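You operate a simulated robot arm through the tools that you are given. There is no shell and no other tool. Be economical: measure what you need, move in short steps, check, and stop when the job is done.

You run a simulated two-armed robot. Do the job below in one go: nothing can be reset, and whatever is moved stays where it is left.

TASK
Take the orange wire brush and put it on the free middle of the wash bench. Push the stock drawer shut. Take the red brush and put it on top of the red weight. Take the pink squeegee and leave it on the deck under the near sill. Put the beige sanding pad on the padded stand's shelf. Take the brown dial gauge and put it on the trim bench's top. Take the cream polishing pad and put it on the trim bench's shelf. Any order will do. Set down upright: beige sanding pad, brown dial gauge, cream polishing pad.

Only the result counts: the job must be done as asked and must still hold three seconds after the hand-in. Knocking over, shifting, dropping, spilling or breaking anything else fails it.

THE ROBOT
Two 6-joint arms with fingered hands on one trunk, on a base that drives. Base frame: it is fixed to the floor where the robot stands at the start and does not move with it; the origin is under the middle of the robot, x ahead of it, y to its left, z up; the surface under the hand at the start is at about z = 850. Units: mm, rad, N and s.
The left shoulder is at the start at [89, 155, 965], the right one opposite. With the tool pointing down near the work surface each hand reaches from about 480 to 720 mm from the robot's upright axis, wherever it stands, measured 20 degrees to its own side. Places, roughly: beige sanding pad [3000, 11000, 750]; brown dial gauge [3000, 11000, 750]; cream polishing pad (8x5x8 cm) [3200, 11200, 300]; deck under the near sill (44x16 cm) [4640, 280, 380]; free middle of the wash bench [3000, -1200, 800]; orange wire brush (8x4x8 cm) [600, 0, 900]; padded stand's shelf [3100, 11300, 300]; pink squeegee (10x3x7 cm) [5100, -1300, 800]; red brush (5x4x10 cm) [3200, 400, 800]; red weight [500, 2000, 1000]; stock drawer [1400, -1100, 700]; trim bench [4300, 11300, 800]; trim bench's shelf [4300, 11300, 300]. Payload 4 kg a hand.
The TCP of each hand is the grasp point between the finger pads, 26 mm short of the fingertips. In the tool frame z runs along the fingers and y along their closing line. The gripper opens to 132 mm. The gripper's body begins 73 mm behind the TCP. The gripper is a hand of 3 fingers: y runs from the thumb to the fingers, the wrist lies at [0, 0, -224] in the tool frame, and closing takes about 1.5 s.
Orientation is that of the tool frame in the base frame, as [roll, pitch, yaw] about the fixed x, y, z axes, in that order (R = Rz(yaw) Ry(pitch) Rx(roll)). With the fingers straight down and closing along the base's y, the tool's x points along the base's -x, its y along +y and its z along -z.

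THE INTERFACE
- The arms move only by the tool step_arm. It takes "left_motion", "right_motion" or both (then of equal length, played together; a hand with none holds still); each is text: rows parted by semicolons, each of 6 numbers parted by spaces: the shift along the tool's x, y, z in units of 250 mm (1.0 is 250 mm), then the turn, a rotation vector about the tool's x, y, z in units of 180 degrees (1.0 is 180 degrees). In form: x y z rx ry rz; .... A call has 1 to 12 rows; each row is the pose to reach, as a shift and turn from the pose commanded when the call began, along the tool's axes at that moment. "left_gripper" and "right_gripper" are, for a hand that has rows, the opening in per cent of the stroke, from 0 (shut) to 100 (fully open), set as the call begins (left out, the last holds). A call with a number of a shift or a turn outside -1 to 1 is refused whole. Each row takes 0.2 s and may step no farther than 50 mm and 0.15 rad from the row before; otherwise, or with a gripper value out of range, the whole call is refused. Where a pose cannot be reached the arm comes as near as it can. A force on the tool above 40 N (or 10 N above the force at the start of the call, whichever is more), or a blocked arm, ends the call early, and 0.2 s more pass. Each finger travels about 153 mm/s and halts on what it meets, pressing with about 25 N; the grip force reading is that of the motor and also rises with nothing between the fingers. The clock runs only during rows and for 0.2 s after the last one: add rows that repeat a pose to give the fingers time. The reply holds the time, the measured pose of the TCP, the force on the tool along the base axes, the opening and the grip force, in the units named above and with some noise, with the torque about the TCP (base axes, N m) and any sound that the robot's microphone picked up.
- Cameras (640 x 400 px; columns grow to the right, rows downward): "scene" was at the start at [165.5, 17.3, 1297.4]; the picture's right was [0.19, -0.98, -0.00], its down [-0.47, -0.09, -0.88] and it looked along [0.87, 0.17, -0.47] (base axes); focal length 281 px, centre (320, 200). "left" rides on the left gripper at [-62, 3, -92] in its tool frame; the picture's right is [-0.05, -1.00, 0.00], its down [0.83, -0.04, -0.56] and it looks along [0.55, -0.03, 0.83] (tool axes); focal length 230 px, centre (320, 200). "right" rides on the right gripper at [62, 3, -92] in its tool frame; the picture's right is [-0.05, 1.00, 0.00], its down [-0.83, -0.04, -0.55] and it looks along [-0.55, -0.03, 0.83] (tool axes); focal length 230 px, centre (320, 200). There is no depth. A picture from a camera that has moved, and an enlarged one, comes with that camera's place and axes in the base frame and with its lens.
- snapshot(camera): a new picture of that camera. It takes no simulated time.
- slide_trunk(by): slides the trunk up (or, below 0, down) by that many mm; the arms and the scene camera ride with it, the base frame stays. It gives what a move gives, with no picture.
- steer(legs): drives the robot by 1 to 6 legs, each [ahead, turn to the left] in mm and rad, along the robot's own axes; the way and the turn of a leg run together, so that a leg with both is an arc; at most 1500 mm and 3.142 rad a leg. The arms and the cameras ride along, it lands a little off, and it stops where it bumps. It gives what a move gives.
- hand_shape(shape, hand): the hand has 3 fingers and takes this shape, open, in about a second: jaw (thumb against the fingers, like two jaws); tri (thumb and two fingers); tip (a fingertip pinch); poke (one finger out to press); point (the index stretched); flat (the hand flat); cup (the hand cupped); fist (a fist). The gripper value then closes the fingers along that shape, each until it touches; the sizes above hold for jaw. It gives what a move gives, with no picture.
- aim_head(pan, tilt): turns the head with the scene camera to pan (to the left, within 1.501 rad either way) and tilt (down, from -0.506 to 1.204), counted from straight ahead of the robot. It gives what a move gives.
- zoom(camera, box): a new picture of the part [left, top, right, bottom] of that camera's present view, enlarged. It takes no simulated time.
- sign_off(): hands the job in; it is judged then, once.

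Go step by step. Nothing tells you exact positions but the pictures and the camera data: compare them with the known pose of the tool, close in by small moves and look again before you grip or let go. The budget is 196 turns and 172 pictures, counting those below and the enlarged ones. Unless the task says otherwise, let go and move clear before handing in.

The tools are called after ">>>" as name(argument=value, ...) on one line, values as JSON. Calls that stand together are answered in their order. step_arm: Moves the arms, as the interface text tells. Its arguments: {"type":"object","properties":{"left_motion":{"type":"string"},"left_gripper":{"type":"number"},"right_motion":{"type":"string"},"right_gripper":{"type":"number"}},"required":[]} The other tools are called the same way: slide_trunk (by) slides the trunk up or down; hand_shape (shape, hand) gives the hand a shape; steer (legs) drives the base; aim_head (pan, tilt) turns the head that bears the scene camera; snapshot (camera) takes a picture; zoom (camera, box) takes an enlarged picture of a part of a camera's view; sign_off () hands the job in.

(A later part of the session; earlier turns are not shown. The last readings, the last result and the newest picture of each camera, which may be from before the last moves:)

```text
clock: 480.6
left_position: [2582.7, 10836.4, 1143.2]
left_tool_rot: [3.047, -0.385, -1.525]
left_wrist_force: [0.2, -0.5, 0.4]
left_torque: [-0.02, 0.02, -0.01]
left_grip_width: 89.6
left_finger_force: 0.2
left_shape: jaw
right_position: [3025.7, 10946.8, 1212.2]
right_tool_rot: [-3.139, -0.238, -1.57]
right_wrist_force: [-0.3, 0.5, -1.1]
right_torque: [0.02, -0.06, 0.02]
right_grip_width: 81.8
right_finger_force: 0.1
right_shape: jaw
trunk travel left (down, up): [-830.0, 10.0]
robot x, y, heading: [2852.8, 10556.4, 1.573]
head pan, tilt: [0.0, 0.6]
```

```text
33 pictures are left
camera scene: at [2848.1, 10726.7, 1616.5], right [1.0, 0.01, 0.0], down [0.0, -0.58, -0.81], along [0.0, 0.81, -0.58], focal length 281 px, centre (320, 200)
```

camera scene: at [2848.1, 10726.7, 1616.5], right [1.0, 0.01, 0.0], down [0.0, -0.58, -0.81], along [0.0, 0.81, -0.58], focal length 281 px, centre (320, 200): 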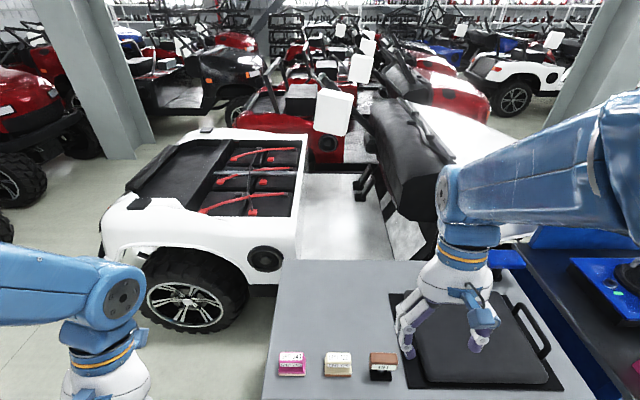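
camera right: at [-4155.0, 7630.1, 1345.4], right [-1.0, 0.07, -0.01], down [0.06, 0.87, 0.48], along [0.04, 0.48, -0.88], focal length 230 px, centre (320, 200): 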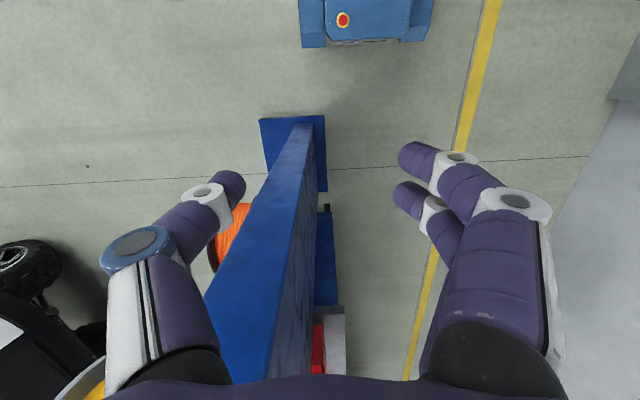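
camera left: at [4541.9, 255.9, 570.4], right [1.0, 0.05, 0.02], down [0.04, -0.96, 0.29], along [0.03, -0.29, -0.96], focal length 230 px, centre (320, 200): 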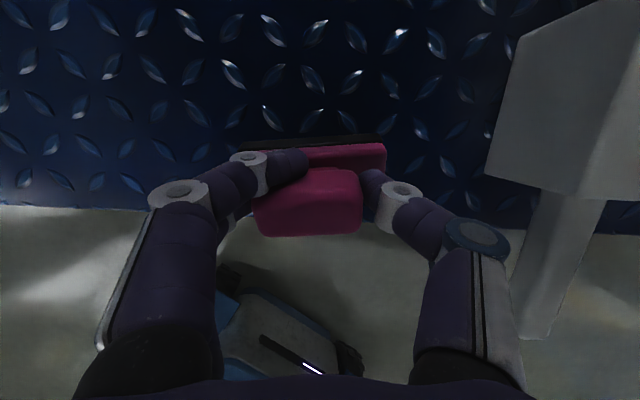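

The stand's top shows a pink, a beige and a brown item near the front edge. I'll tilt the head down to see them and the shelf below.

>>> aim_head(pan=-0.1, tilt=0.95)

>>> snapshot(camera="scene")

>>> zoom(camera="scene", box=[270, 170, 430, 290])

```text
clock: 481.5
left_position: [2583.6, 10836.5, 1144.7]
left_tool_rot: [3.044, -0.383, -1.526]
left_wrist_force: [-0.3, 0.2, 0.0]
left_torque: [-0.01, 0.03, 0.01]
left_grip_width: 89.8
left_finger_force: 0.1
left_shape: jaw
right_position: [3029.1, 10947.8, 1211.3]
right_tool_rot: [-3.138, -0.236, -1.569]
right_wrist_force: [0.3, 0.7, -0.4]
right_torque: [-0.02, 0.0, 0.0]
right_grip_width: 81.7
right_finger_force: 0.1
right_shape: jaw
trunk travel left (down, up): [-830.0, 10.0]
robot x, y, heading: [2846.5, 10556.1, 1.568]
head pan, tilt: [-0.099, 0.949]
```

```text
32 pictures are left
camera scene: at [2858.0, 10710.4, 1588.4], right [1.0, -0.09, 0.0], down [-0.08, -0.82, -0.57], along [0.05, 0.56, -0.82], focal length 281 px, centre (320, 200)
```

scene: 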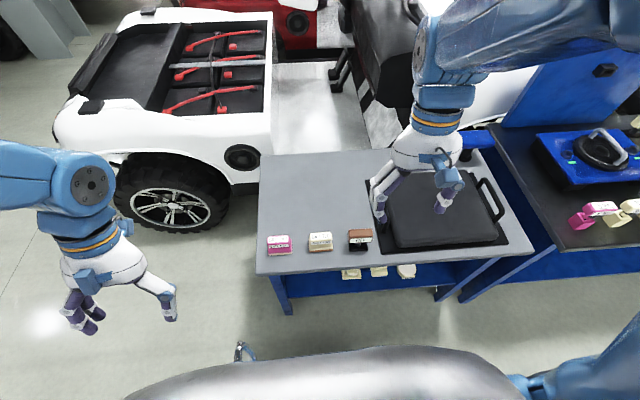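

```text
3.33 times, centred on (350, 230) of scene
camera zoom: at [2858.0, 10710.4, 1588.4], right [1.0, -0.09, 0.0], down [-0.08, -0.82, -0.57], along [0.05, 0.56, -0.82], focal length 936 px, centre (220, 100)
```

zoom: 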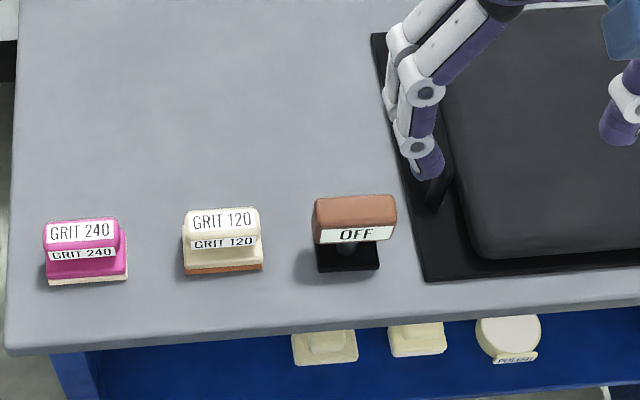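

The beige "GRIT 120" pad and brown "OFF" gauge are on top, and the round "POLISH" pad is on the shelf below with open shelf to its left. I'll reposition further right and back so the left arm can work tilted, and lower the trunk.

>>> steer(legs=[[0, -1.57], [235, 0], [0, 1.57], [-120, 0]])

>>> slide_trunk(by=-300)

```text
clock: 492.1
left_position: [2824.8, 10798.4, 1140.0]
left_tool_rot: [3.029, -0.38, -1.528]
left_wrist_force: [0.0, -1.3, -0.3]
left_torque: [0.16, -0.02, -0.03]
left_grip_width: 89.8
left_finger_force: 0.1
left_shape: jaw
right_position: [3271.1, 10901.9, 1213.3]
right_tool_rot: [3.13, -0.223, -1.579]
right_wrist_force: [-0.6, -2.5, -0.5]
right_torque: [0.17, 0.0, 0.02]
right_grip_width: 81.9
right_finger_force: 0.1
right_shape: jaw
trunk travel left (down, up): [-830.0, 10.0]
robot x, y, heading: [3088.8, 10488.1, 1.545]
head pan, tilt: [-0.099, 0.949]
stopped in leg 4: the robot was blocked; the commanded pose is now the measured one
```

```text
clock: 495.1
left_position: [2824.8, 10778.2, 842.7]
left_tool_rot: [3.037, -0.37, -1.535]
left_wrist_force: [-0.8, 0.0, 0.4]
left_torque: [0.0, -0.03, -0.02]
left_grip_width: 89.8
left_finger_force: 0.0
left_shape: jaw
right_position: [3268.3, 10879.4, 919.5]
right_tool_rot: [3.135, -0.213, -1.579]
right_wrist_force: [-0.5, -0.2, -0.6]
right_torque: [0.01, 0.0, -0.02]
right_grip_width: 82.0
right_finger_force: 0.0
right_shape: jaw
trunk travel left (down, up): [-530.0, 310.0]
robot x, y, heading: [3093.7, 10491.6, 1.537]
head pan, tilt: [-0.099, 0.949]
```

I'm close enough. I'll bring the left hand forward with the fingers tilted about 35° and opened, above the beige pad.

>>> step_arm(left_motion="-.077 -.025 -.074 .004 -.034 .001; -.154 -.05 -.148 .007 -.069 .002; -.231 -.075 -.223 .011 -.103 .003; -.308 -.1 -.297 .015 -.137 .004; -.385 -.124 -.371 .018 -.172 .006; -.462 -.149 -.445 .022 -.206 .007; -.539 -.174 -.52 .026 -.24 .008; -.616 -.199 -.594 .03 -.275 .009; -.693 -.224 -.668 .033 -.309 .01; -.693 -.224 -.668 .033 -.309 .01; -.693 -.224 -.668 .033 -.309 .01", left_gripper=83)

>>> snapshot(camera="left")

>>> snapshot(camera="scene")

```text
clock: 497.5
left_position: [2886.4, 11019.7, 904.5]
left_tool_rot: [3.139, 0.584, -1.611]
left_wrist_force: [-0.1, 0.7, 0.2]
left_torque: [0.01, -0.01, 0.01]
left_grip_width: 109.4
left_finger_force: 0.0
left_shape: jaw
left hand out of reach, approached as far as the arm can: row 1, 2, 3, 4, 5, 6, 7, 8, 9, 10, 11
right_position: [3266.9, 10879.0, 918.8]
right_tool_rot: [3.136, -0.212, -1.58]
right_wrist_force: [-0.4, 0.2, 1.1]
right_torque: [0.01, 0.0, 0.02]
right_grip_width: 81.7
right_finger_force: 0.1
right_shape: jaw
trunk travel left (down, up): [-530.0, 310.0]
robot x, y, heading: [3089.2, 10491.3, 1.542]
head pan, tilt: [-0.099, 0.949]
```

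```text
30 pictures are left
camera left: at [2883.3, 11019.5, 1016.7], right [1.0, 0.0, 0.03], down [0.0, -1.0, 0.0], along [0.03, 0.0, -1.0], focal length 230 px, centre (320, 200)
```

left: 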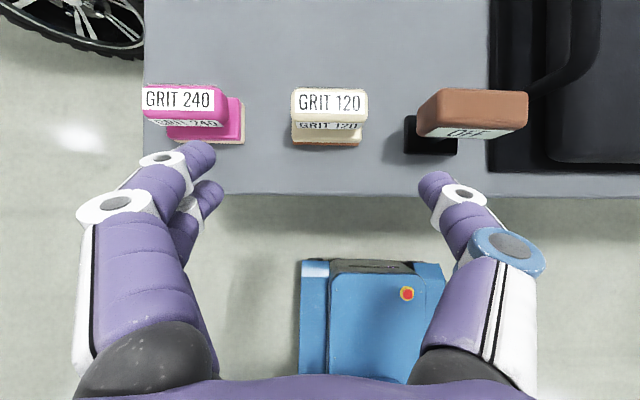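

```text
29 pictures are left
camera scene: at [3101.2, 10635.5, 1288.1], right [1.0, -0.08, 0.0], down [-0.07, -0.82, -0.56], along [0.05, 0.56, -0.83], focal length 281 px, centre (320, 200)
```

scene: 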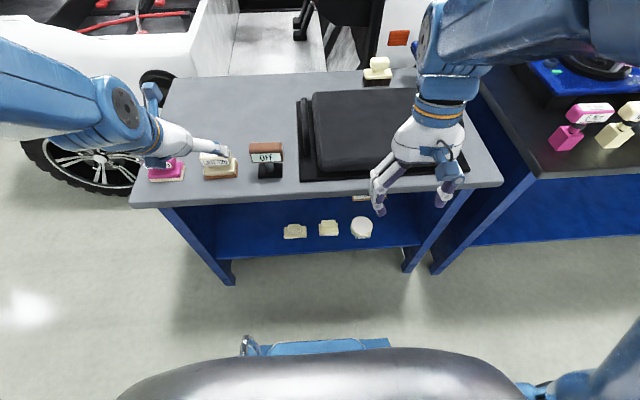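

Triangulation puts the stand top at z≈753 and the beige pad at [2900, 11107], with about 45 mm gaps to its neighbours. I'll narrow the opening and slide in along the tilted fingers.

>>> step_arm(left_motion="-.02 -.02 .04 -.003 0 -.005; -.04 -.04 .1 -.007 0 -.0106; -.056 -.04 .18 -.007 0 -.0106; -.056 -.04 .26 -.007 0 -.0106; -.056 -.04 .34 -.007 0 -.0106; -.056 -.04 .42 -.007 0 -.0106; -.056 -.04 .49 -.007 0 -.0106; -.056 -.04 .552 -.007 0 -.0106; -.056 -.04 .552 -.007 0 -.0106", left_gripper=70)

>>> snapshot(camera="left")

```text
clock: 499.5
left_position: [2902.2, 11117.7, 814.8]
left_tool_rot: [3.138, 0.6, -1.573]
left_wrist_force: [-1.0, 0.2, 0.1]
left_torque: [0.03, -0.01, -0.02]
left_grip_width: 92.7
left_finger_force: 0.1
left_shape: jaw
left hand out of reach, approached as far as the arm can: row 8
right_position: [3267.4, 10878.3, 918.8]
right_tool_rot: [3.136, -0.214, -1.58]
right_wrist_force: [-0.4, 0.0, -0.6]
right_torque: [-0.02, 0.0, -0.01]
right_grip_width: 81.9
right_finger_force: 0.0
right_shape: jaw
trunk travel left (down, up): [-530.0, 310.0]
robot x, y, heading: [3094.2, 10490.4, 1.542]
head pan, tilt: [-0.099, 0.949]
```

```text
28 pictures are left
camera left: at [2898.6, 11115.0, 927.4], right [1.0, 0.04, 0.03], down [0.04, -1.0, -0.01], along [0.03, 0.01, -1.0], focal length 230 px, centre (320, 200)
```

left: 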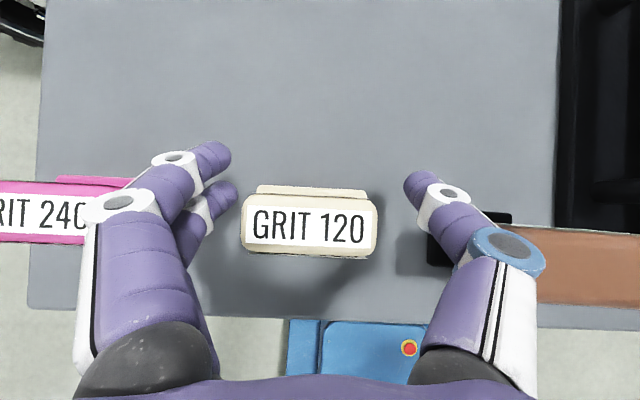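

The pad's centre is at [2898, 11106], with its top at z=813. A small shift back, left and down gives a good grip without touching the gauge; then I'll close.

>>> step_arm(left_motion=".01 .024 0 0 0 0; .03 .024 .003 0 0 0; .056 .024 .01 0 0 0; .056 .024 .01 0 0 0")

>>> step_arm(left_motion="0 0 0 0 0 0; 0 0 0 0 0 0; 0 0 0 0 0 0; 0 0 0 0 0 0; 0 0 0 0 0 0; 0 0 0 0 0 0; 0 0 0 0 0 0", left_gripper=0)

>>> snapshot(camera="left")

```text
clock: 500.5
left_position: [2898.6, 11104.1, 802.1]
left_tool_rot: [-3.138, 0.602, -1.573]
left_wrist_force: [-0.3, -0.2, 0.8]
left_torque: [-0.01, 0.0, 0.04]
left_grip_width: 92.8
left_finger_force: 0.0
left_shape: jaw
left hand out of reach, approached as far as the arm can: row 1, 2, 3, 4
right_position: [3268.6, 10879.4, 919.8]
right_tool_rot: [3.135, -0.213, -1.579]
right_wrist_force: [0.5, -0.1, 0.4]
right_torque: [-0.03, 0.02, -0.03]
right_grip_width: 82.0
right_finger_force: 0.1
right_shape: jaw
trunk travel left (down, up): [-530.0, 310.0]
robot x, y, heading: [3091.5, 10485.5, 1.538]
head pan, tilt: [-0.099, 0.949]
```

```text
clock: 502.1
left_position: [2899.7, 11103.4, 803.5]
left_tool_rot: [-3.137, 0.603, -1.574]
left_wrist_force: [-0.1, 0.0, -0.3]
left_torque: [-0.03, -0.02, -0.03]
left_grip_width: 60.8
left_finger_force: 25.1
left_shape: jaw
right_position: [3267.5, 10879.4, 918.0]
right_tool_rot: [3.138, -0.212, -1.58]
right_wrist_force: [0.3, -0.3, -0.4]
right_torque: [0.01, -0.04, 0.02]
right_grip_width: 81.9
right_finger_force: 0.1
right_shape: jaw
trunk travel left (down, up): [-530.0, 310.0]
robot x, y, heading: [3091.0, 10489.5, 1.539]
head pan, tilt: [-0.099, 0.949]
```

```text
27 pictures are left
camera left: at [2896.0, 11100.9, 915.0], right [1.0, 0.04, 0.03], down [0.04, -1.0, -0.01], along [0.03, 0.01, -1.0], focal length 230 px, centre (320, 200)
```

left: 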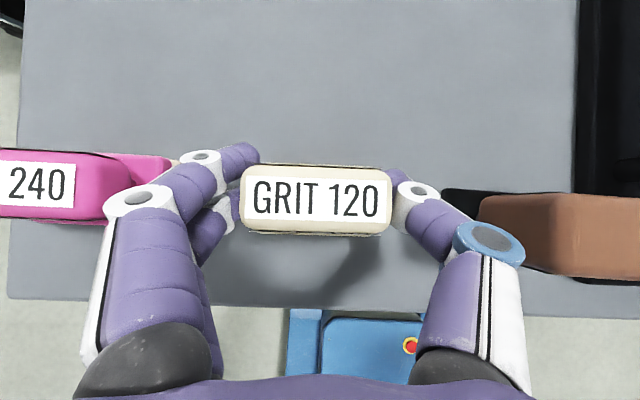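

The beige pad is gripped 50 mm above its base. To come in under the top I need more lateral distance, so I'll lift, raise the trunk and shift the robot about 160 mm to the right.

>>> step_arm(left_motion="-.04 0 -.06 0 0 0; -.08 0 -.12 0 0 0; -.13 0 -.19 0 0 0; -.18 0 -.264 0 0 0; -.22 0 -.32 0 0 0; -.22 0 -.32 0 0 0")

>>> slide_trunk(by=150)

>>> steer(legs=[[110, 0], [0, -1.54], [165, 0], [0, 1.57], [-95, 0]])

>>> snapshot(camera="scene")

```text
clock: 503.5
left_position: [2898.8, 11101.9, 898.8]
left_tool_rot: [3.137, 0.606, -1.572]
left_wrist_force: [-0.1, -0.2, -1.2]
left_torque: [-0.01, 0.02, 0.02]
left_grip_width: 60.5
left_finger_force: 24.8
left_shape: jaw
left hand out of reach, approached as far as the arm can: row 1, 2, 3, 4
right_position: [3267.8, 10879.7, 917.4]
right_tool_rot: [3.138, -0.216, -1.579]
right_wrist_force: [-0.1, -0.6, -0.1]
right_torque: [-0.03, -0.02, -0.02]
right_grip_width: 81.9
right_finger_force: 0.0
right_shape: jaw
trunk travel left (down, up): [-530.0, 310.0]
robot x, y, heading: [3093.4, 10489.5, 1.543]
head pan, tilt: [-0.099, 0.949]
```

```text
clock: 505.2
left_position: [2898.1, 11102.6, 1048.9]
left_tool_rot: [3.14, 0.607, -1.571]
left_wrist_force: [0.0, 0.0, -2.0]
left_torque: [-0.01, -0.04, 0.01]
left_grip_width: 60.4
left_finger_force: 25.1
left_shape: jaw
right_position: [3267.4, 10877.8, 1065.5]
right_tool_rot: [3.134, -0.222, -1.579]
right_wrist_force: [0.5, 0.3, -0.3]
right_torque: [-0.05, -0.01, 0.02]
right_grip_width: 81.9
right_finger_force: 0.1
right_shape: jaw
trunk travel left (down, up): [-680.0, 160.0]
robot x, y, heading: [3089.5, 10490.8, 1.537]
head pan, tilt: [-0.099, 0.949]
```

```text
clock: 507.6
left_position: [3023.1, 11203.0, 1074.4]
left_tool_rot: [3.132, 0.646, -1.788]
left_wrist_force: [0.6, -0.7, -0.9]
left_torque: [0.02, 0.01, 0.05]
left_grip_width: 59.8
left_finger_force: 25.3
left_shape: jaw
right_position: [3342.2, 10898.4, 1042.3]
right_tool_rot: [3.123, -0.318, -1.795]
right_wrist_force: [-0.3, -0.5, 0.8]
right_torque: [0.08, -0.02, -0.02]
right_grip_width: 82.1
right_finger_force: 0.1
right_shape: jaw
trunk travel left (down, up): [-680.0, 160.0]
robot x, y, heading: [3090.8, 10594.7, 1.336]
head pan, tilt: [-0.099, 0.949]
stopped in leg 2: the robot was blocked; the commanded pose is now the measured one
```

```text
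26 pictures are left
camera scene: at [3133.2, 10739.7, 1436.7], right [0.96, -0.27, 0.0], down [-0.23, -0.81, -0.55], along [0.15, 0.53, -0.84], focal length 281 px, centre (320, 200)
```

scene: 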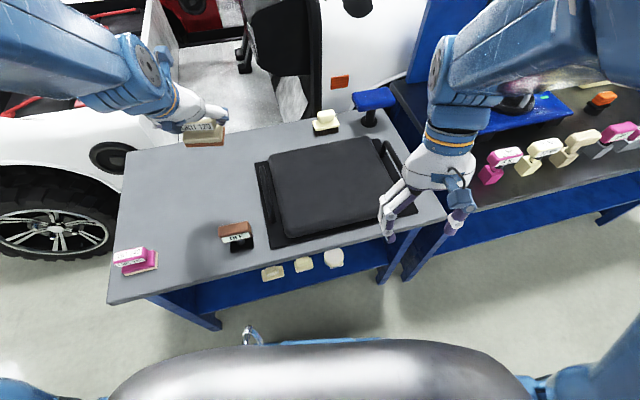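

The turn was blocked at the rear. I'll pull forward a little more to gain clearance, then do the sideways shift.

>>> steer(legs=[[80, 0], [0, -1.33], [190, 0], [0, 1.56], [-110, 0]])

>>> snapshot(camera="scene")

```text
clock: 510.0
left_position: [3225.1, 11245.8, 1065.2]
left_tool_rot: [3.133, 0.607, -2.128]
left_wrist_force: [-0.7, 0.0, -1.3]
left_torque: [0.03, 0.04, 0.04]
left_grip_width: 59.4
left_finger_force: 24.6
left_shape: jaw
right_position: [3438.2, 10856.7, 1030.5]
right_tool_rot: [3.131, -0.382, -2.141]
right_wrist_force: [0.6, -0.2, -0.3]
right_torque: [0.01, 0.05, 0.01]
right_grip_width: 82.0
right_finger_force: 0.0
right_shape: jaw
trunk travel left (down, up): [-680.0, 160.0]
robot x, y, heading: [3111.6, 10680.4, 1.016]
head pan, tilt: [-0.099, 0.949]
stopped in leg 2: the robot was blocked; the commanded pose is now the measured one
```

```text
25 pictures are left
camera scene: at [3198.0, 10803.4, 1438.0], right [0.79, -0.61, 0.0], down [-0.5, -0.65, -0.57], along [0.34, 0.45, -0.82], focal length 281 px, centre (320, 200)
```

scene: 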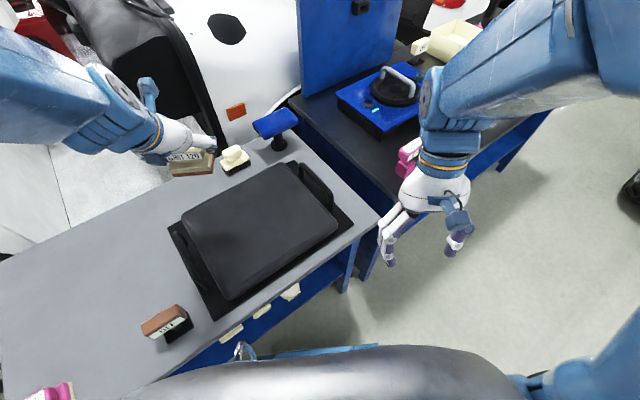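

The aisle is too tight to rotate here. With the trunk kept higher, the arm can reach down and in from my earlier spot, so I'll return there.

>>> steer(legs=[[0, 0.53], [-180, 0]])

>>> slide_trunk(by=-120)

>>> snapshot(camera="scene")

```text
clock: 512.6
left_position: [2929.4, 11196.5, 1065.8]
left_tool_rot: [3.131, 0.626, -1.611]
left_wrist_force: [0.3, -2.0, -1.3]
left_torque: [0.11, -0.05, 0.0]
left_grip_width: 59.0
left_finger_force: 25.5
left_shape: jaw
right_position: [3305.6, 10969.3, 1032.6]
right_tool_rot: [3.129, -0.359, -1.618]
right_wrist_force: [-0.8, -1.7, -0.1]
right_torque: [0.16, 0.0, -0.03]
right_grip_width: 81.9
right_finger_force: 0.1
right_shape: jaw
trunk travel left (down, up): [-680.0, 160.0]
robot x, y, heading: [3110.9, 10626.3, 1.529]
head pan, tilt: [-0.099, 0.949]
stopped in leg 2: the robot was blocked; the commanded pose is now the measured one
```

```text
clock: 514.1
left_position: [2923.4, 11176.5, 950.9]
left_tool_rot: [3.135, 0.629, -1.605]
left_wrist_force: [0.1, 0.0, -0.4]
left_torque: [-0.01, 0.0, -0.01]
left_grip_width: 59.0
left_finger_force: 25.3
left_shape: jaw
right_position: [3303.6, 10950.1, 916.6]
right_tool_rot: [3.132, -0.357, -1.621]
right_wrist_force: [0.0, -0.4, 0.4]
right_torque: [-0.02, -0.03, -0.02]
right_grip_width: 81.9
right_finger_force: 0.2
right_shape: jaw
trunk travel left (down, up): [-560.0, 280.0]
robot x, y, heading: [3111.9, 10622.7, 1.529]
head pan, tilt: [-0.099, 0.949]
```

```text
24 pictures are left
camera scene: at [3125.2, 10772.4, 1318.6], right [0.99, -0.14, 0.0], down [-0.12, -0.81, -0.57], along [0.08, 0.56, -0.82], focal length 281 px, centre (320, 200)
```

scene: 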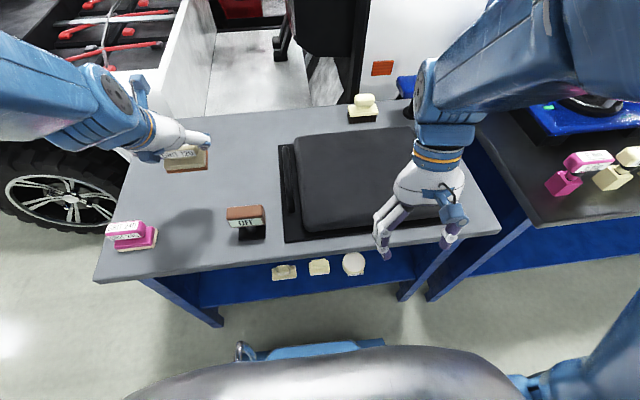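

I need to be further back and to the left, where there's open floor. I'll drive around to about [2650, 10370], facing the shelf at an angle.

>>> steer(legs=[[0, 1.61], [230, 0], [0, 0.8], [350, 0]])

>>> steer(legs=[[0, -2.85]])

>>> snapshot(camera="scene")

```text
clock: 517.5
left_position: [2558.8, 10647.4, 918.2]
left_tool_rot: [3.134, 0.56, -0.43]
left_wrist_force: [0.6, -0.3, -1.1]
left_torque: [0.06, 0.03, 0.02]
left_grip_width: 57.4
left_finger_force: 25.4
left_shape: jaw
right_position: [2921.0, 10914.4, 899.6]
right_tool_rot: [3.1, -0.447, -0.443]
right_wrist_force: [-0.8, 0.0, -0.9]
right_torque: [0.03, 0.0, 0.0]
right_grip_width: 81.8
right_finger_force: 0.1
right_shape: jaw
trunk travel left (down, up): [-560.0, 280.0]
robot x, y, heading: [3109.2, 10638.3, 2.707]
head pan, tilt: [-0.099, 0.949]
stopped in leg 1: the robot was blocked; the commanded pose is now the measured one
```

```text
clock: 520.7
left_position: [2767.8, 11046.6, 901.6]
left_tool_rot: [3.133, 0.536, -1.302]
left_wrist_force: [0.8, -0.6, -0.8]
left_torque: [0.0, 0.03, -0.01]
left_grip_width: 55.8
left_finger_force: 24.3
left_shape: jaw
right_position: [3216.5, 10939.2, 890.4]
right_tool_rot: [3.099, -0.491, -1.314]
right_wrist_force: [0.6, 0.0, -0.2]
right_torque: [0.05, 0.04, -0.03]
right_grip_width: 81.9
right_finger_force: 0.0
right_shape: jaw
trunk travel left (down, up): [-560.0, 280.0]
robot x, y, heading: [3109.8, 10632.1, 1.836]
head pan, tilt: [-0.099, 0.949]
stopped in leg 1: the robot was blocked; the commanded pose is now the measured one
```

```text
23 pictures are left
camera scene: at [3076.0, 10777.7, 1316.9], right [0.98, 0.22, 0.0], down [0.18, -0.81, -0.55], along [-0.12, 0.54, -0.83], focal length 281 px, centre (320, 200)
```

scene: 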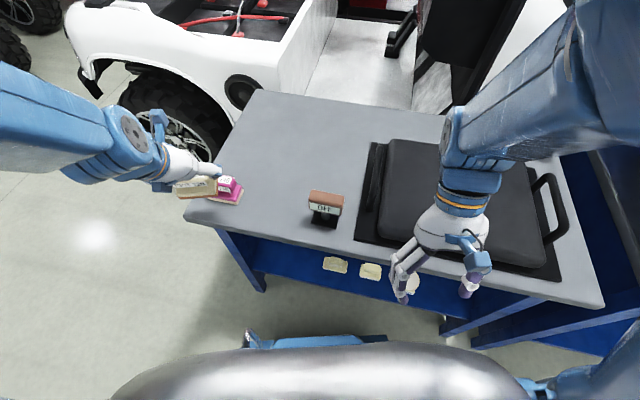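

Both arms have crept into cramped postures, which likely causes these "blocked" stops. I'll stretch both to comfortable poses before driving again.

>>> step_arm(right_motion="-.083 -.005 -.1 .0015 -.017 0; -.166 -.01 -.2 .003 -.035 0; -.25 -.015 -.3 .0045 -.052 0; -.333 -.02 -.4 .006 -.07 0; -.416 -.024 -.5 .0075 -.087 0; -.5 -.03 -.6 .009 -.104 0; -.582 -.034 -.7 .0105 -.121 0; -.665 -.04 -.8 .012 -.139 0; -.748 -.044 -.9 .0136 -.156 0; -.748 -.044 -.9 .0136 -.156 0", left_motion="-.055 0 0 0 0 0; -.11 0 0 0 0 0; -.165 0 0 0 0 0; -.22 0 0 0 0 0; -.275 0 0 0 0 0; -.33 0 0 0 0 0; -.385 0 0 0 0 0; -.44 0 .01 0 0 0; -.5 0 .018 0 0 0; -.5 0 .018 0 0 0")

>>> steer(legs=[[0, 1.3], [230, 0], [0, 0.8], [340, 0]])

```text
clock: 522.9
left_position: [2736.8, 11156.8, 997.8]
left_tool_rot: [3.134, 0.611, -1.299]
left_wrist_force: [-0.3, -0.4, -1.9]
left_torque: [-0.01, -0.04, -0.01]
left_grip_width: 55.5
left_finger_force: 24.7
left_shape: jaw
left hand out of reach, approached as far as the arm can: row 1, 2, 3
right_position: [3163.7, 11205.6, 1032.8]
right_tool_rot: [-3.126, 0.071, -1.32]
right_wrist_force: [-0.3, 0.5, 0.2]
right_torque: [0.01, -0.03, 0.01]
right_grip_width: 81.8
right_finger_force: 0.1
right_shape: jaw
right hand out of reach, approached as far as the arm can: row 1, 2, 3
trunk travel left (down, up): [-560.0, 280.0]
robot x, y, heading: [3109.1, 10631.7, 1.836]
head pan, tilt: [-0.099, 0.949]
```

```text
clock: 527.5
left_position: [2471.5, 10420.2, 1023.7]
left_tool_rot: [3.129, 0.653, -0.011]
left_wrist_force: [-0.8, -0.6, -1.1]
left_torque: [0.0, -0.06, 0.04]
left_grip_width: 54.5
left_finger_force: 25.1
left_shape: jaw
right_position: [2543.1, 10845.4, 1055.1]
right_tool_rot: [-3.135, 0.114, -0.024]
right_wrist_force: [0.1, -0.2, 0.7]
right_torque: [-0.04, -0.05, 0.0]
right_grip_width: 81.9
right_finger_force: 0.1
right_shape: jaw
trunk travel left (down, up): [-560.0, 280.0]
robot x, y, heading: [3030.5, 10639.6, -3.109]
head pan, tilt: [-0.099, 0.949]
stopped in leg 2: the robot was blocked; the commanded pose is now the measured one
```

>>> aim_head(pan=0.1, tilt=0.7)

>>> snapshot(camera="scene")

>>> snapshot(camera="left")

```text
clock: 528.3
left_position: [2462.9, 10417.5, 1011.8]
left_tool_rot: [3.13, 0.632, -0.007]
left_wrist_force: [0.5, -0.2, -0.6]
left_torque: [0.02, 0.0, 0.01]
left_grip_width: 54.4
left_finger_force: 25.4
left_shape: jaw
right_position: [2531.5, 10844.1, 1045.2]
right_tool_rot: [-3.131, 0.093, -0.025]
right_wrist_force: [0.9, 1.0, -0.5]
right_torque: [-0.01, 0.03, -0.03]
right_grip_width: 81.8
right_finger_force: 0.2
right_shape: jaw
trunk travel left (down, up): [-560.0, 280.0]
robot x, y, heading: [3035.7, 10641.6, -3.111]
head pan, tilt: [0.099, 0.7]
```

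```text
22 pictures are left
camera scene: at [2881.6, 10628.2, 1338.7], right [-0.13, 0.99, 0.0], down [0.65, 0.09, -0.76], along [-0.75, -0.1, -0.65], focal length 281 px, centre (320, 200)
```

scene: 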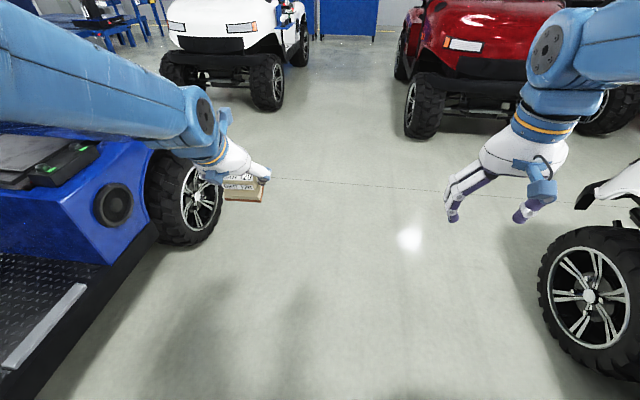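

```text
21 pictures are left
camera left: at [2466.7, 10415.0, 1124.3], right [-0.04, 1.0, 0.02], down [1.0, 0.04, -0.04], along [-0.04, 0.02, -1.0], focal length 230 px, centre (320, 200)
```

left: 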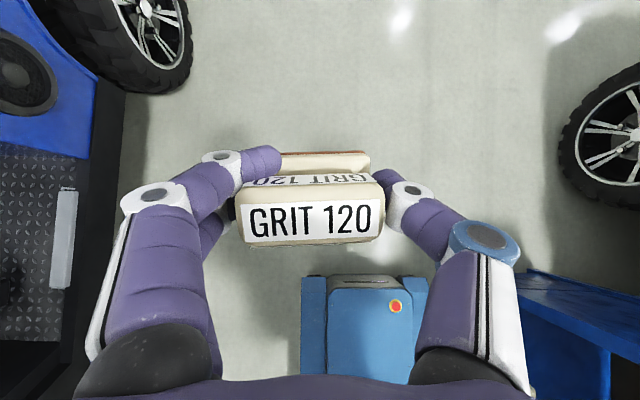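

The way west is clear and the arms are fine now. The pad has pivoted about 20° in the grip, which I'll compensate for with less hand tilt. Continuing to the better spot.

>>> steer(legs=[[180, 0], [0, 0.8], [240, 0], [0, -2.92]])

```text
clock: 532.6
left_position: [2603.7, 10053.9, 1000.3]
left_tool_rot: [3.129, 0.598, 0.787]
left_wrist_force: [-0.8, 0.2, -0.2]
left_torque: [0.03, -0.01, 0.02]
left_grip_width: 53.7
left_finger_force: 24.7
left_shape: jaw
right_position: [2344.0, 10398.4, 1025.1]
right_tool_rot: [-3.124, 0.015, 0.774]
right_wrist_force: [-0.4, 0.4, 0.3]
right_torque: [-0.06, -0.01, -0.02]
right_grip_width: 81.9
right_finger_force: 0.0
right_shape: jaw
trunk travel left (down, up): [-560.0, 280.0]
robot x, y, heading: [2821.1, 10599.0, -2.271]
head pan, tilt: [0.099, 0.7]
stopped in leg 3: the robot was blocked; the commanded pose is now the measured one
```

>>> steer(legs=[[170, 0]])

>>> steer(legs=[[0, -2.92]])

>>> snapshot(camera="left")

```text
clock: 534.1
left_position: [2491.0, 9916.3, 986.2]
left_tool_rot: [3.133, 0.569, 0.791]
left_wrist_force: [0.3, -0.2, -1.2]
left_torque: [0.0, 0.04, -0.01]
left_grip_width: 53.7
left_finger_force: 25.7
left_shape: jaw
right_position: [2229.7, 10259.7, 1014.0]
right_tool_rot: [-3.12, -0.014, 0.773]
right_wrist_force: [0.1, 0.1, 0.2]
right_torque: [0.0, -0.04, 0.01]
right_grip_width: 82.1
right_finger_force: 0.1
right_shape: jaw
trunk travel left (down, up): [-560.0, 280.0]
robot x, y, heading: [2711.6, 10466.3, -2.27]
head pan, tilt: [0.099, 0.7]
```

```text
clock: 540.0
left_position: [2501.3, 10994.0, 948.7]
left_tool_rot: [-3.135, 0.469, -1.612]
left_wrist_force: [0.4, -0.7, -3.4]
left_torque: [0.12, -0.01, 0.01]
left_grip_width: 51.1
left_finger_force: 25.2
left_shape: jaw
right_position: [2931.0, 10909.2, 984.0]
right_tool_rot: [-3.108, -0.135, -1.635]
right_wrist_force: [0.6, -0.2, -0.3]
right_torque: [0.02, 0.03, -0.03]
right_grip_width: 81.9
right_finger_force: 0.1
right_shape: jaw
trunk travel left (down, up): [-560.0, 280.0]
robot x, y, heading: [2691.2, 10472.4, 1.604]
head pan, tilt: [0.099, 0.7]
stopped in leg 1: the robot was blocked; the commanded pose is now the measured one
```

```text
20 pictures are left
camera left: at [2498.0, 11005.6, 1058.7], right [1.0, 0.0, 0.03], down [0.0, -0.99, 0.12], along [0.03, -0.12, -0.99], focal length 230 px, centre (320, 200)
```

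left: 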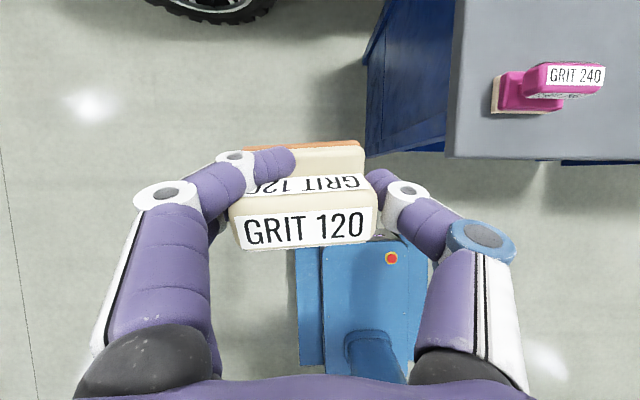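

Both hands have crept inward again, which stalls turning. I'll stretch both arms, bring the left hand vertical so the pad comes upright, and then turn to face the shelf.

>>> step_arm(left_motion="-.05 0 0 0 .02 0; -.1 0 0 0 .04 0; -.15 0 0 0 .06 0; -.2 0 0 0 .08 0; -.26 0 0 0 .1 0; -.31 0 -.005 0 .12 0; -.36 0 -.01 0 .14 0; -.411 0 -.016 0 .159 0; -.411 0 -.016 0 .159 0", right_motion="-.04 0 -.02 -.001 -.005 0; -.085 0 -.04 -.003 -.01 0; -.13 0 -.06 -.004 -.016 0; -.17 0 -.08 -.006 -.021 0; -.21 0 -.1 -.007 -.027 0; -.255 0 -.12 -.008 -.032 0; -.3 0 -.145 -.01 -.037 0; -.34 0 -.167 -.011 -.043 0; -.34 0 -.167 -.011 -.043 0")

>>> steer(legs=[[0, -0.5]])

>>> snapshot(camera="left")

```text
clock: 542.0
left_position: [2505.5, 11085.0, 1035.5]
left_tool_rot: [-3.141, 0.042, -1.615]
left_wrist_force: [-0.5, 0.3, -1.5]
left_torque: [0.03, -0.02, -0.02]
left_grip_width: 51.1
left_finger_force: 25.6
left_shape: jaw
right_position: [2934.8, 10999.7, 1049.4]
right_tool_rot: [3.134, 0.076, -1.637]
right_wrist_force: [0.5, 0.4, -0.3]
right_torque: [0.01, -0.01, 0.03]
right_grip_width: 81.6
right_finger_force: 0.0
right_shape: jaw
right hand out of reach, approached as far as the arm can: row 1
trunk travel left (down, up): [-560.0, 280.0]
robot x, y, heading: [2693.5, 10472.1, 1.602]
head pan, tilt: [0.099, 0.7]
```

```text
clock: 544.0
left_position: [2820.6, 11100.5, 1034.5]
left_tool_rot: [-3.141, 0.042, -2.11]
left_wrist_force: [-0.1, -0.1, -0.8]
left_torque: [-0.02, 0.02, -0.01]
left_grip_width: 51.1
left_finger_force: 25.2
left_shape: jaw
right_position: [3156.5, 10821.9, 1047.9]
right_tool_rot: [3.134, 0.075, -2.132]
right_wrist_force: [0.5, -0.2, 0.0]
right_torque: [0.01, -0.02, 0.02]
right_grip_width: 81.7
right_finger_force: 0.1
right_shape: jaw
trunk travel left (down, up): [-560.0, 280.0]
robot x, y, heading: [2691.3, 10471.5, 1.107]
head pan, tilt: [0.099, 0.7]
```

```text
19 pictures are left
camera left: at [2846.1, 11150.3, 1131.8], right [0.88, -0.47, 0.0], down [-0.4, -0.75, 0.52], along [-0.24, -0.46, -0.85], focal length 230 px, centre (320, 200)
```

left: 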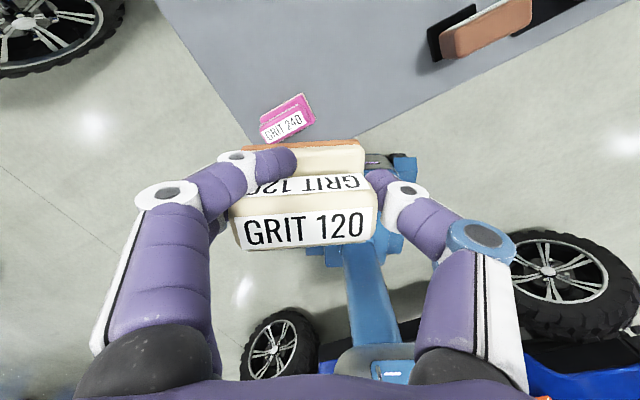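

With the arms stretched, turning works. The pad is nearly upright with the hand close to vertical. I'll align it with the stand, pull it out in front of the edge and lower the trunk.

>>> step_arm(left_motion=".066 -.07 -.003 0 -.004 -.027; .133 -.14 -.006 0 -.008 -.054; .2 -.213 -.009 0 -.012 -.08; .265 -.283 -.012 0 -.016 -.107; .332 -.354 -.015 0 -.02 -.134; .398 -.425 -.017 0 -.024 -.16; .398 -.425 -.017 0 -.024 -.16")

>>> slide_trunk(by=-400)

>>> slide_trunk(by=-140)

>>> aim_head(pan=0.25, tilt=0.6)

>>> snapshot(camera="scene")

```text
clock: 545.8
left_position: [2820.5, 10952.1, 1010.8]
left_tool_rot: [-3.073, -0.033, -1.585]
left_wrist_force: [-0.5, 0.1, -0.5]
left_torque: [0.0, -0.03, 0.01]
left_grip_width: 50.7
left_finger_force: 25.4
left_shape: jaw
left hand out of reach, approached as far as the arm can: row 6, 7
right_position: [3139.6, 10789.9, 1032.5]
right_tool_rot: [3.138, 0.028, -2.129]
right_wrist_force: [0.5, 0.2, 0.3]
right_torque: [-0.01, -0.02, -0.02]
right_grip_width: 81.9
right_finger_force: 0.2
right_shape: jaw
trunk travel left (down, up): [-560.0, 280.0]
robot x, y, heading: [2693.1, 10474.0, 1.108]
head pan, tilt: [0.099, 0.7]
stopped in row 7 (left hand): the arm was blocked; the commanded pose is now the measured one
```

```text
clock: 548.9
left_position: [2814.5, 10940.6, 650.2]
left_tool_rot: [-3.054, -0.029, -1.584]
left_wrist_force: [-0.1, -29.2, 11.2]
left_torque: [3.99, 0.08, 0.43]
left_grip_width: 50.8
left_finger_force: 25.3
left_shape: jaw
right_position: [3133.3, 10775.3, 665.1]
right_tool_rot: [3.139, 0.029, -2.129]
right_wrist_force: [0.5, -0.1, 0.4]
right_torque: [0.0, 0.01, 0.0]
right_grip_width: 81.7
right_finger_force: 0.1
right_shape: jaw
trunk travel left (down, up): [-193.0, 647.0]
robot x, y, heading: [2687.4, 10471.5, 1.106]
head pan, tilt: [0.099, 0.7]
stopped: the force on the tool passed its limit at 62 N (the readings are from after the stop); the commanded pose is now the measured one
```

```text
clock: 549.5
left_position: [2812.9, 10939.0, 637.1]
left_tool_rot: [-3.038, -0.026, -1.582]
left_wrist_force: [-14.4, -36.4, 9.4]
left_torque: [4.68, -1.32, 1.7]
left_grip_width: 51.1
left_finger_force: 25.2
left_shape: jaw
right_position: [3131.5, 10772.0, 646.0]
right_tool_rot: [3.138, 0.021, -2.127]
right_wrist_force: [-0.3, 0.0, 0.5]
right_torque: [-0.01, 0.02, -0.02]
right_grip_width: 81.8
right_finger_force: 0.1
right_shape: jaw
trunk travel left (down, up): [-177.0, 663.0]
robot x, y, heading: [2687.0, 10471.8, 1.112]
head pan, tilt: [0.099, 0.7]
stopped: the force on the tool passed its limit at 71 N (the readings are from after the stop); the commanded pose is now the measured one
```

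```text
clock: 550.1
left_position: [2813.7, 10939.3, 638.2]
left_tool_rot: [-3.038, -0.029, -1.582]
left_wrist_force: [-11.9, -46.3, -14.7]
left_torque: [3.79, -1.47, 1.7]
left_grip_width: 50.9
left_finger_force: 25.0
left_shape: jaw
right_position: [3130.6, 10770.6, 647.3]
right_tool_rot: [-3.141, 0.019, -2.128]
right_wrist_force: [0.4, -0.3, -0.2]
right_torque: [0.01, 0.01, 0.01]
right_grip_width: 82.1
right_finger_force: 0.0
right_shape: jaw
trunk travel left (down, up): [-177.0, 663.0]
robot x, y, heading: [2689.9, 10470.9, 1.108]
head pan, tilt: [0.25, 0.6]
```

```text
18 pictures are left
camera scene: at [2735.9, 10610.7, 963.4], right [0.98, -0.21, 0.0], down [-0.12, -0.56, -0.82], along [0.17, 0.8, -0.57], focal length 281 px, centre (320, 200)
```

scene: 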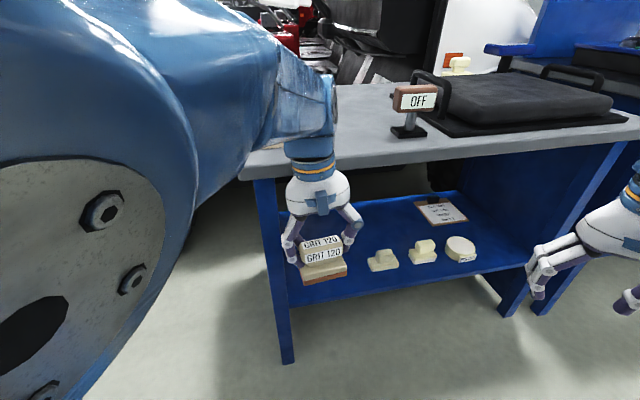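

The wrist housing is pressing on the stand's top edge. I'll back the robot away 70 mm at once and continue lowering clear of the edge.

>>> steer(legs=[[-70, 0]])

>>> slide_trunk(by=-175)

>>> snapshot(camera="scene")

```text
clock: 551.2
left_position: [2783.0, 10881.4, 632.5]
left_tool_rot: [-3.04, -0.043, -1.585]
left_wrist_force: [-0.4, 0.1, -1.3]
left_torque: [0.02, -0.02, 0.01]
left_grip_width: 50.9
left_finger_force: 24.5
left_shape: jaw
right_position: [3101.3, 10710.3, 638.5]
right_tool_rot: [-3.141, -0.003, -2.13]
right_wrist_force: [0.2, -0.7, 0.0]
right_torque: [0.01, -0.03, -0.02]
right_grip_width: 81.7
right_finger_force: 0.0
right_shape: jaw
trunk travel left (down, up): [-177.0, 663.0]
robot x, y, heading: [2657.6, 10409.5, 1.107]
head pan, tilt: [0.25, 0.6]
```

```text
clock: 553.1
left_position: [2778.5, 10872.7, 449.6]
left_tool_rot: [-3.036, -0.07, -1.584]
left_wrist_force: [-1.0, 0.0, -1.2]
left_torque: [0.08, -0.02, 0.01]
left_grip_width: 50.8
left_finger_force: 25.3
left_shape: jaw
right_position: [3095.3, 10701.4, 455.4]
right_tool_rot: [-3.137, -0.03, -2.13]
right_wrist_force: [-0.3, -0.1, 0.6]
right_torque: [0.01, -0.01, 0.03]
right_grip_width: 81.9
right_finger_force: 0.2
right_shape: jaw
trunk travel left (down, up): [-2.0, 838.0]
robot x, y, heading: [2657.8, 10409.3, 1.108]
head pan, tilt: [0.25, 0.6]
```

```text
17 pictures are left
camera scene: at [2707.3, 10555.7, 786.7], right [0.98, -0.21, 0.0], down [-0.12, -0.57, -0.81], along [0.16, 0.8, -0.58], focal length 281 px, centre (320, 200)
```

scene: 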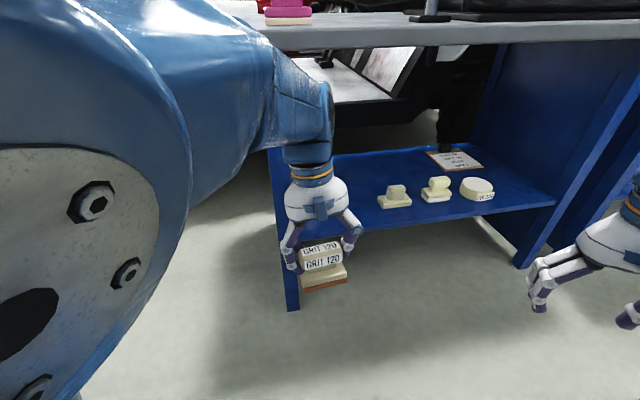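

The shelf surface is near z=318, with its front edge at y≈11016. I'll square up the hand, lower it to just above shelf level, and drive in a little.

>>> step_arm(left_motion="-.004 -.027 .05 -.007 -.017 0; -.008 -.054 .1 -.013 -.034 0; -.012 -.081 .15 -.02 -.052 0; -.015 -.108 .2 -.027 -.07 0; -.018 -.135 .247 -.0334 -.086 0; -.018 -.135 .247 -.0334 -.086 0")

>>> steer(legs=[[90, 0]])

>>> zoom(camera="scene", box=[240, 130, 440, 290])

```text
clock: 554.5
left_position: [2756.5, 10924.3, 426.6]
left_tool_rot: [-3.086, 0.181, -1.546]
left_wrist_force: [-0.3, 0.8, -1.5]
left_torque: [-0.01, -0.03, -0.01]
left_grip_width: 50.9
left_finger_force: 25.2
left_shape: jaw
left hand out of reach, approached as far as the arm can: row 1, 2, 3, 4, 5, 6
right_position: [3095.7, 10701.5, 454.7]
right_tool_rot: [-3.137, -0.029, -2.13]
right_wrist_force: [-0.6, -0.1, 0.7]
right_torque: [0.01, 0.03, 0.03]
right_grip_width: 81.9
right_finger_force: 0.1
right_shape: jaw
trunk travel left (down, up): [-2.0, 838.0]
robot x, y, heading: [2661.0, 10411.3, 1.114]
head pan, tilt: [0.25, 0.6]
```

```text
clock: 555.6
left_position: [2797.5, 11004.5, 427.2]
left_tool_rot: [-3.088, 0.181, -1.548]
left_wrist_force: [0.7, -0.6, -1.3]
left_torque: [0.02, -0.01, 0.0]
left_grip_width: 51.0
left_finger_force: 25.0
left_shape: jaw
right_position: [3135.8, 10782.8, 455.3]
right_tool_rot: [-3.138, -0.029, -2.128]
right_wrist_force: [-0.4, -0.6, 0.5]
right_torque: [0.0, 0.0, 0.0]
right_grip_width: 82.1
right_finger_force: 0.0
right_shape: jaw
trunk travel left (down, up): [-2.0, 838.0]
robot x, y, heading: [2700.5, 10494.0, 1.109]
head pan, tilt: [0.25, 0.6]
```

```text
2.50 times, centred on (340, 210) of scene
camera zoom: at [2748.1, 10636.8, 788.2], right [0.98, -0.21, 0.0], down [-0.13, -0.57, -0.81], along [0.17, 0.8, -0.58], focal length 702 px, centre (270, 175)
```

zoom: 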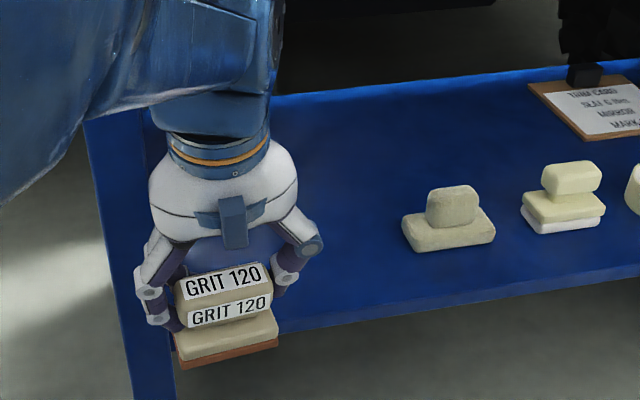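

The pad is upright now. I'll shift right past the leg, forward over the shelf, then lower toward it.

>>> step_arm(left_motion=".002 -.085 .004 -.006 0 0; .004 -.17 .008 -.012 0 0; .0056 -.2475 .012 -.017 0 0; -.07 -.25 .025 -.017 0 0; -.15 -.252 .04 -.017 0 0; -.23 -.253 .0555 -.017 0 0; -.22 -.25 .11 -.017 0 0; -.21 -.247 .16 -.017 0 0; -.2016 -.244 .213 -.017 0 0; -.2016 -.244 .213 -.017 0 0")

>>> zoom(camera="scene", box=[240, 130, 440, 290])

```text
clock: 557.8
left_position: [2854.5, 11063.7, 403.8]
left_tool_rot: [-3.115, 0.195, -1.531]
left_wrist_force: [0.7, -0.4, -0.9]
left_torque: [0.03, -0.01, -0.04]
left_grip_width: 50.7
left_finger_force: 24.5
left_shape: jaw
left hand out of reach, approached as far as the arm can: row 2, 3, 4
right_position: [3132.6, 10775.6, 447.8]
right_tool_rot: [-3.136, -0.055, -2.127]
right_wrist_force: [0.4, -0.1, 0.3]
right_torque: [0.0, -0.02, -0.04]
right_grip_width: 82.1
right_finger_force: 0.0
right_shape: jaw
trunk travel left (down, up): [-2.0, 838.0]
robot x, y, heading: [2699.1, 10494.5, 1.107]
head pan, tilt: [0.25, 0.6]
```

```text
2.50 times, centred on (340, 210) of scene
camera zoom: at [2748.2, 10636.9, 787.9], right [0.98, -0.21, 0.0], down [-0.13, -0.57, -0.81], along [0.17, 0.8, -0.58], focal length 702 px, centre (270, 175)
```

zoom: 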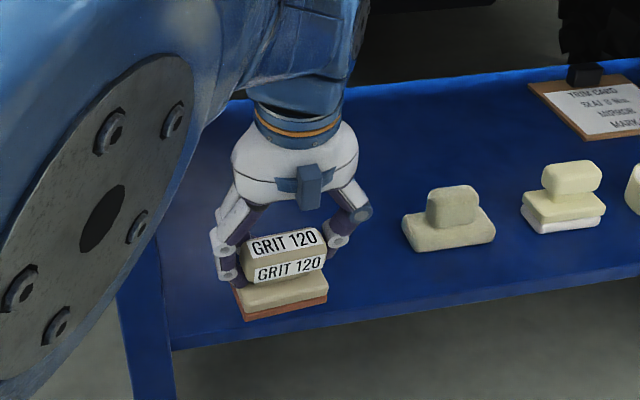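

The pad is over the shelf and level. I'll lower it gently to contact.

>>> step_arm(left_motion="-.02 0 .04 -.006 0 0; -.018 0 .08 -.008 0 0; -.016 0 .125 -.008 0 0; -.011 0 .149 -.008 0 0; -.008 0 .164 -.008 0 0; -.005 0 .18 -.008 0 0; -.002 0 .195 -.008 0 0; -.002 0 .195 -.008 0 0")

```text
clock: 559.6
left_position: [2853.8, 11076.6, 360.9]
left_tool_rot: [-3.122, 0.197, -1.52]
left_wrist_force: [0.3, 0.0, -0.8]
left_torque: [0.03, -0.01, 0.03]
left_grip_width: 50.7
left_finger_force: 25.4
left_shape: jaw
right_position: [3132.7, 10775.7, 447.2]
right_tool_rot: [-3.137, -0.057, -2.128]
right_wrist_force: [0.2, 0.3, 0.4]
right_torque: [-0.01, 0.0, -0.03]
right_grip_width: 81.8
right_finger_force: 0.0
right_shape: jaw
trunk travel left (down, up): [-2.0, 838.0]
robot x, y, heading: [2700.1, 10492.4, 1.106]
head pan, tilt: [0.25, 0.6]
```

>>> step_arm(left_motion=".003 0 .014 0 0 0; .0055 0 .028 0 0 0; .008 0 .041 0 0 0; .011 0 .055 0 0 0; .014 0 .069 0 0 0; .0165 0 .082 0 0 0; .0165 0 .082 0 0 0")

>>> zoom(camera="scene", box=[240, 150, 440, 310])

```text
clock: 561.2
left_position: [2848.6, 11075.3, 354.1]
left_tool_rot: [-3.097, 0.213, -1.503]
left_wrist_force: [0.1, 0.2, -1.0]
left_torque: [0.02, -0.04, -0.04]
left_grip_width: 50.5
left_finger_force: 25.2
left_shape: jaw
right_position: [3128.5, 10768.1, 438.4]
right_tool_rot: [-3.134, -0.082, -2.129]
right_wrist_force: [-0.6, -0.6, 0.0]
right_torque: [0.01, 0.01, -0.01]
right_grip_width: 81.9
right_finger_force: 0.0
right_shape: jaw
trunk travel left (down, up): [-2.0, 838.0]
robot x, y, heading: [2704.3, 10493.4, 1.103]
head pan, tilt: [0.25, 0.6]
stopped in row 7 (left hand): the force on the tool passed its limit at 41 N (the readings are from after the stop); the commanded pose is now the measured one
```

```text
2.50 times, centred on (340, 230) of scene
camera zoom: at [2748.4, 10636.9, 787.1], right [0.98, -0.21, 0.0], down [-0.13, -0.57, -0.81], along [0.17, 0.8, -0.58], focal length 702 px, centre (270, 125)
```

zoom: 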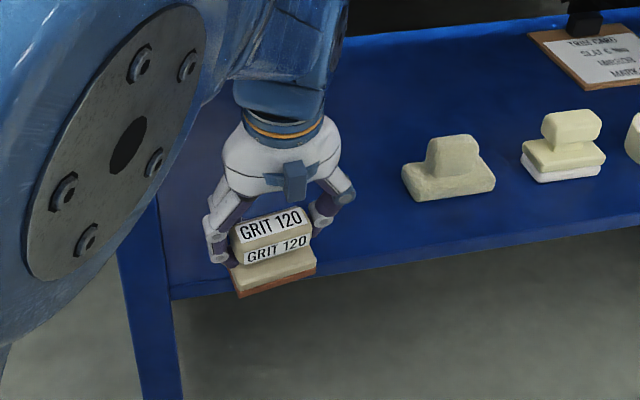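

It touched near the shelf's front edge. I'll lift slightly, go about 32 mm deeper, square up and set it down again.

>>> step_arm(left_motion="-.01 0 -.05 -.005 .002 .007; -.05 0 -.04 -.01 .004 .014; -.1 0 -.03 -.014 .006 .021; -.135 0 -.02 -.014 .006 .021; -.132 0 -.005 -.014 .006 .021; -.129 0 .01 -.014 .006 .021; -.125 0 .027 -.014 .006 .021; -.122 0 .038 -.014 .006 .021; -.12 0 .048 -.014 .006 .021; -.118 0 .058 -.014 .006 .021; -.118 0 .058 -.014 .006 .021")

>>> zoom(camera="scene", box=[240, 150, 440, 310])

```text
clock: 563.6
left_position: [2849.0, 11106.9, 350.5]
left_tool_rot: [3.124, 0.205, -1.58]
left_wrist_force: [-3.3, 6.2, 22.7]
left_torque: [-0.24, 0.7, -0.16]
left_grip_width: 50.4
left_finger_force: 24.8
left_shape: jaw
right_position: [3128.1, 10767.7, 441.8]
right_tool_rot: [-3.134, -0.077, -2.129]
right_wrist_force: [-0.2, 0.2, -1.1]
right_torque: [-0.02, -0.02, 0.02]
right_grip_width: 81.7
right_finger_force: 0.0
right_shape: jaw
trunk travel left (down, up): [-2.0, 838.0]
robot x, y, heading: [2699.2, 10489.5, 1.112]
head pan, tilt: [0.25, 0.6]
```

```text
2.50 times, centred on (340, 230) of scene
camera zoom: at [2747.7, 10635.1, 788.6], right [0.98, -0.21, 0.0], down [-0.13, -0.56, -0.82], along [0.17, 0.8, -0.58], focal length 702 px, centre (270, 125)
```

zoom: 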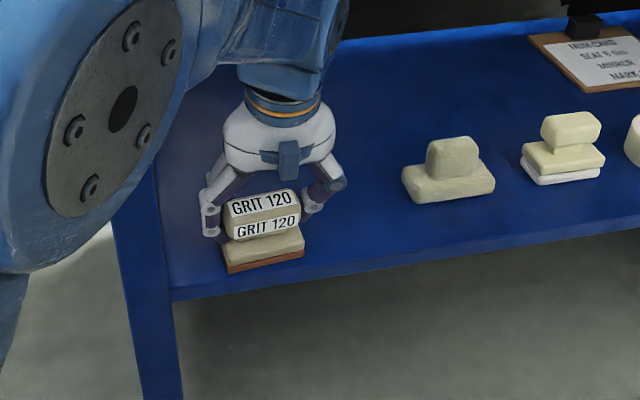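

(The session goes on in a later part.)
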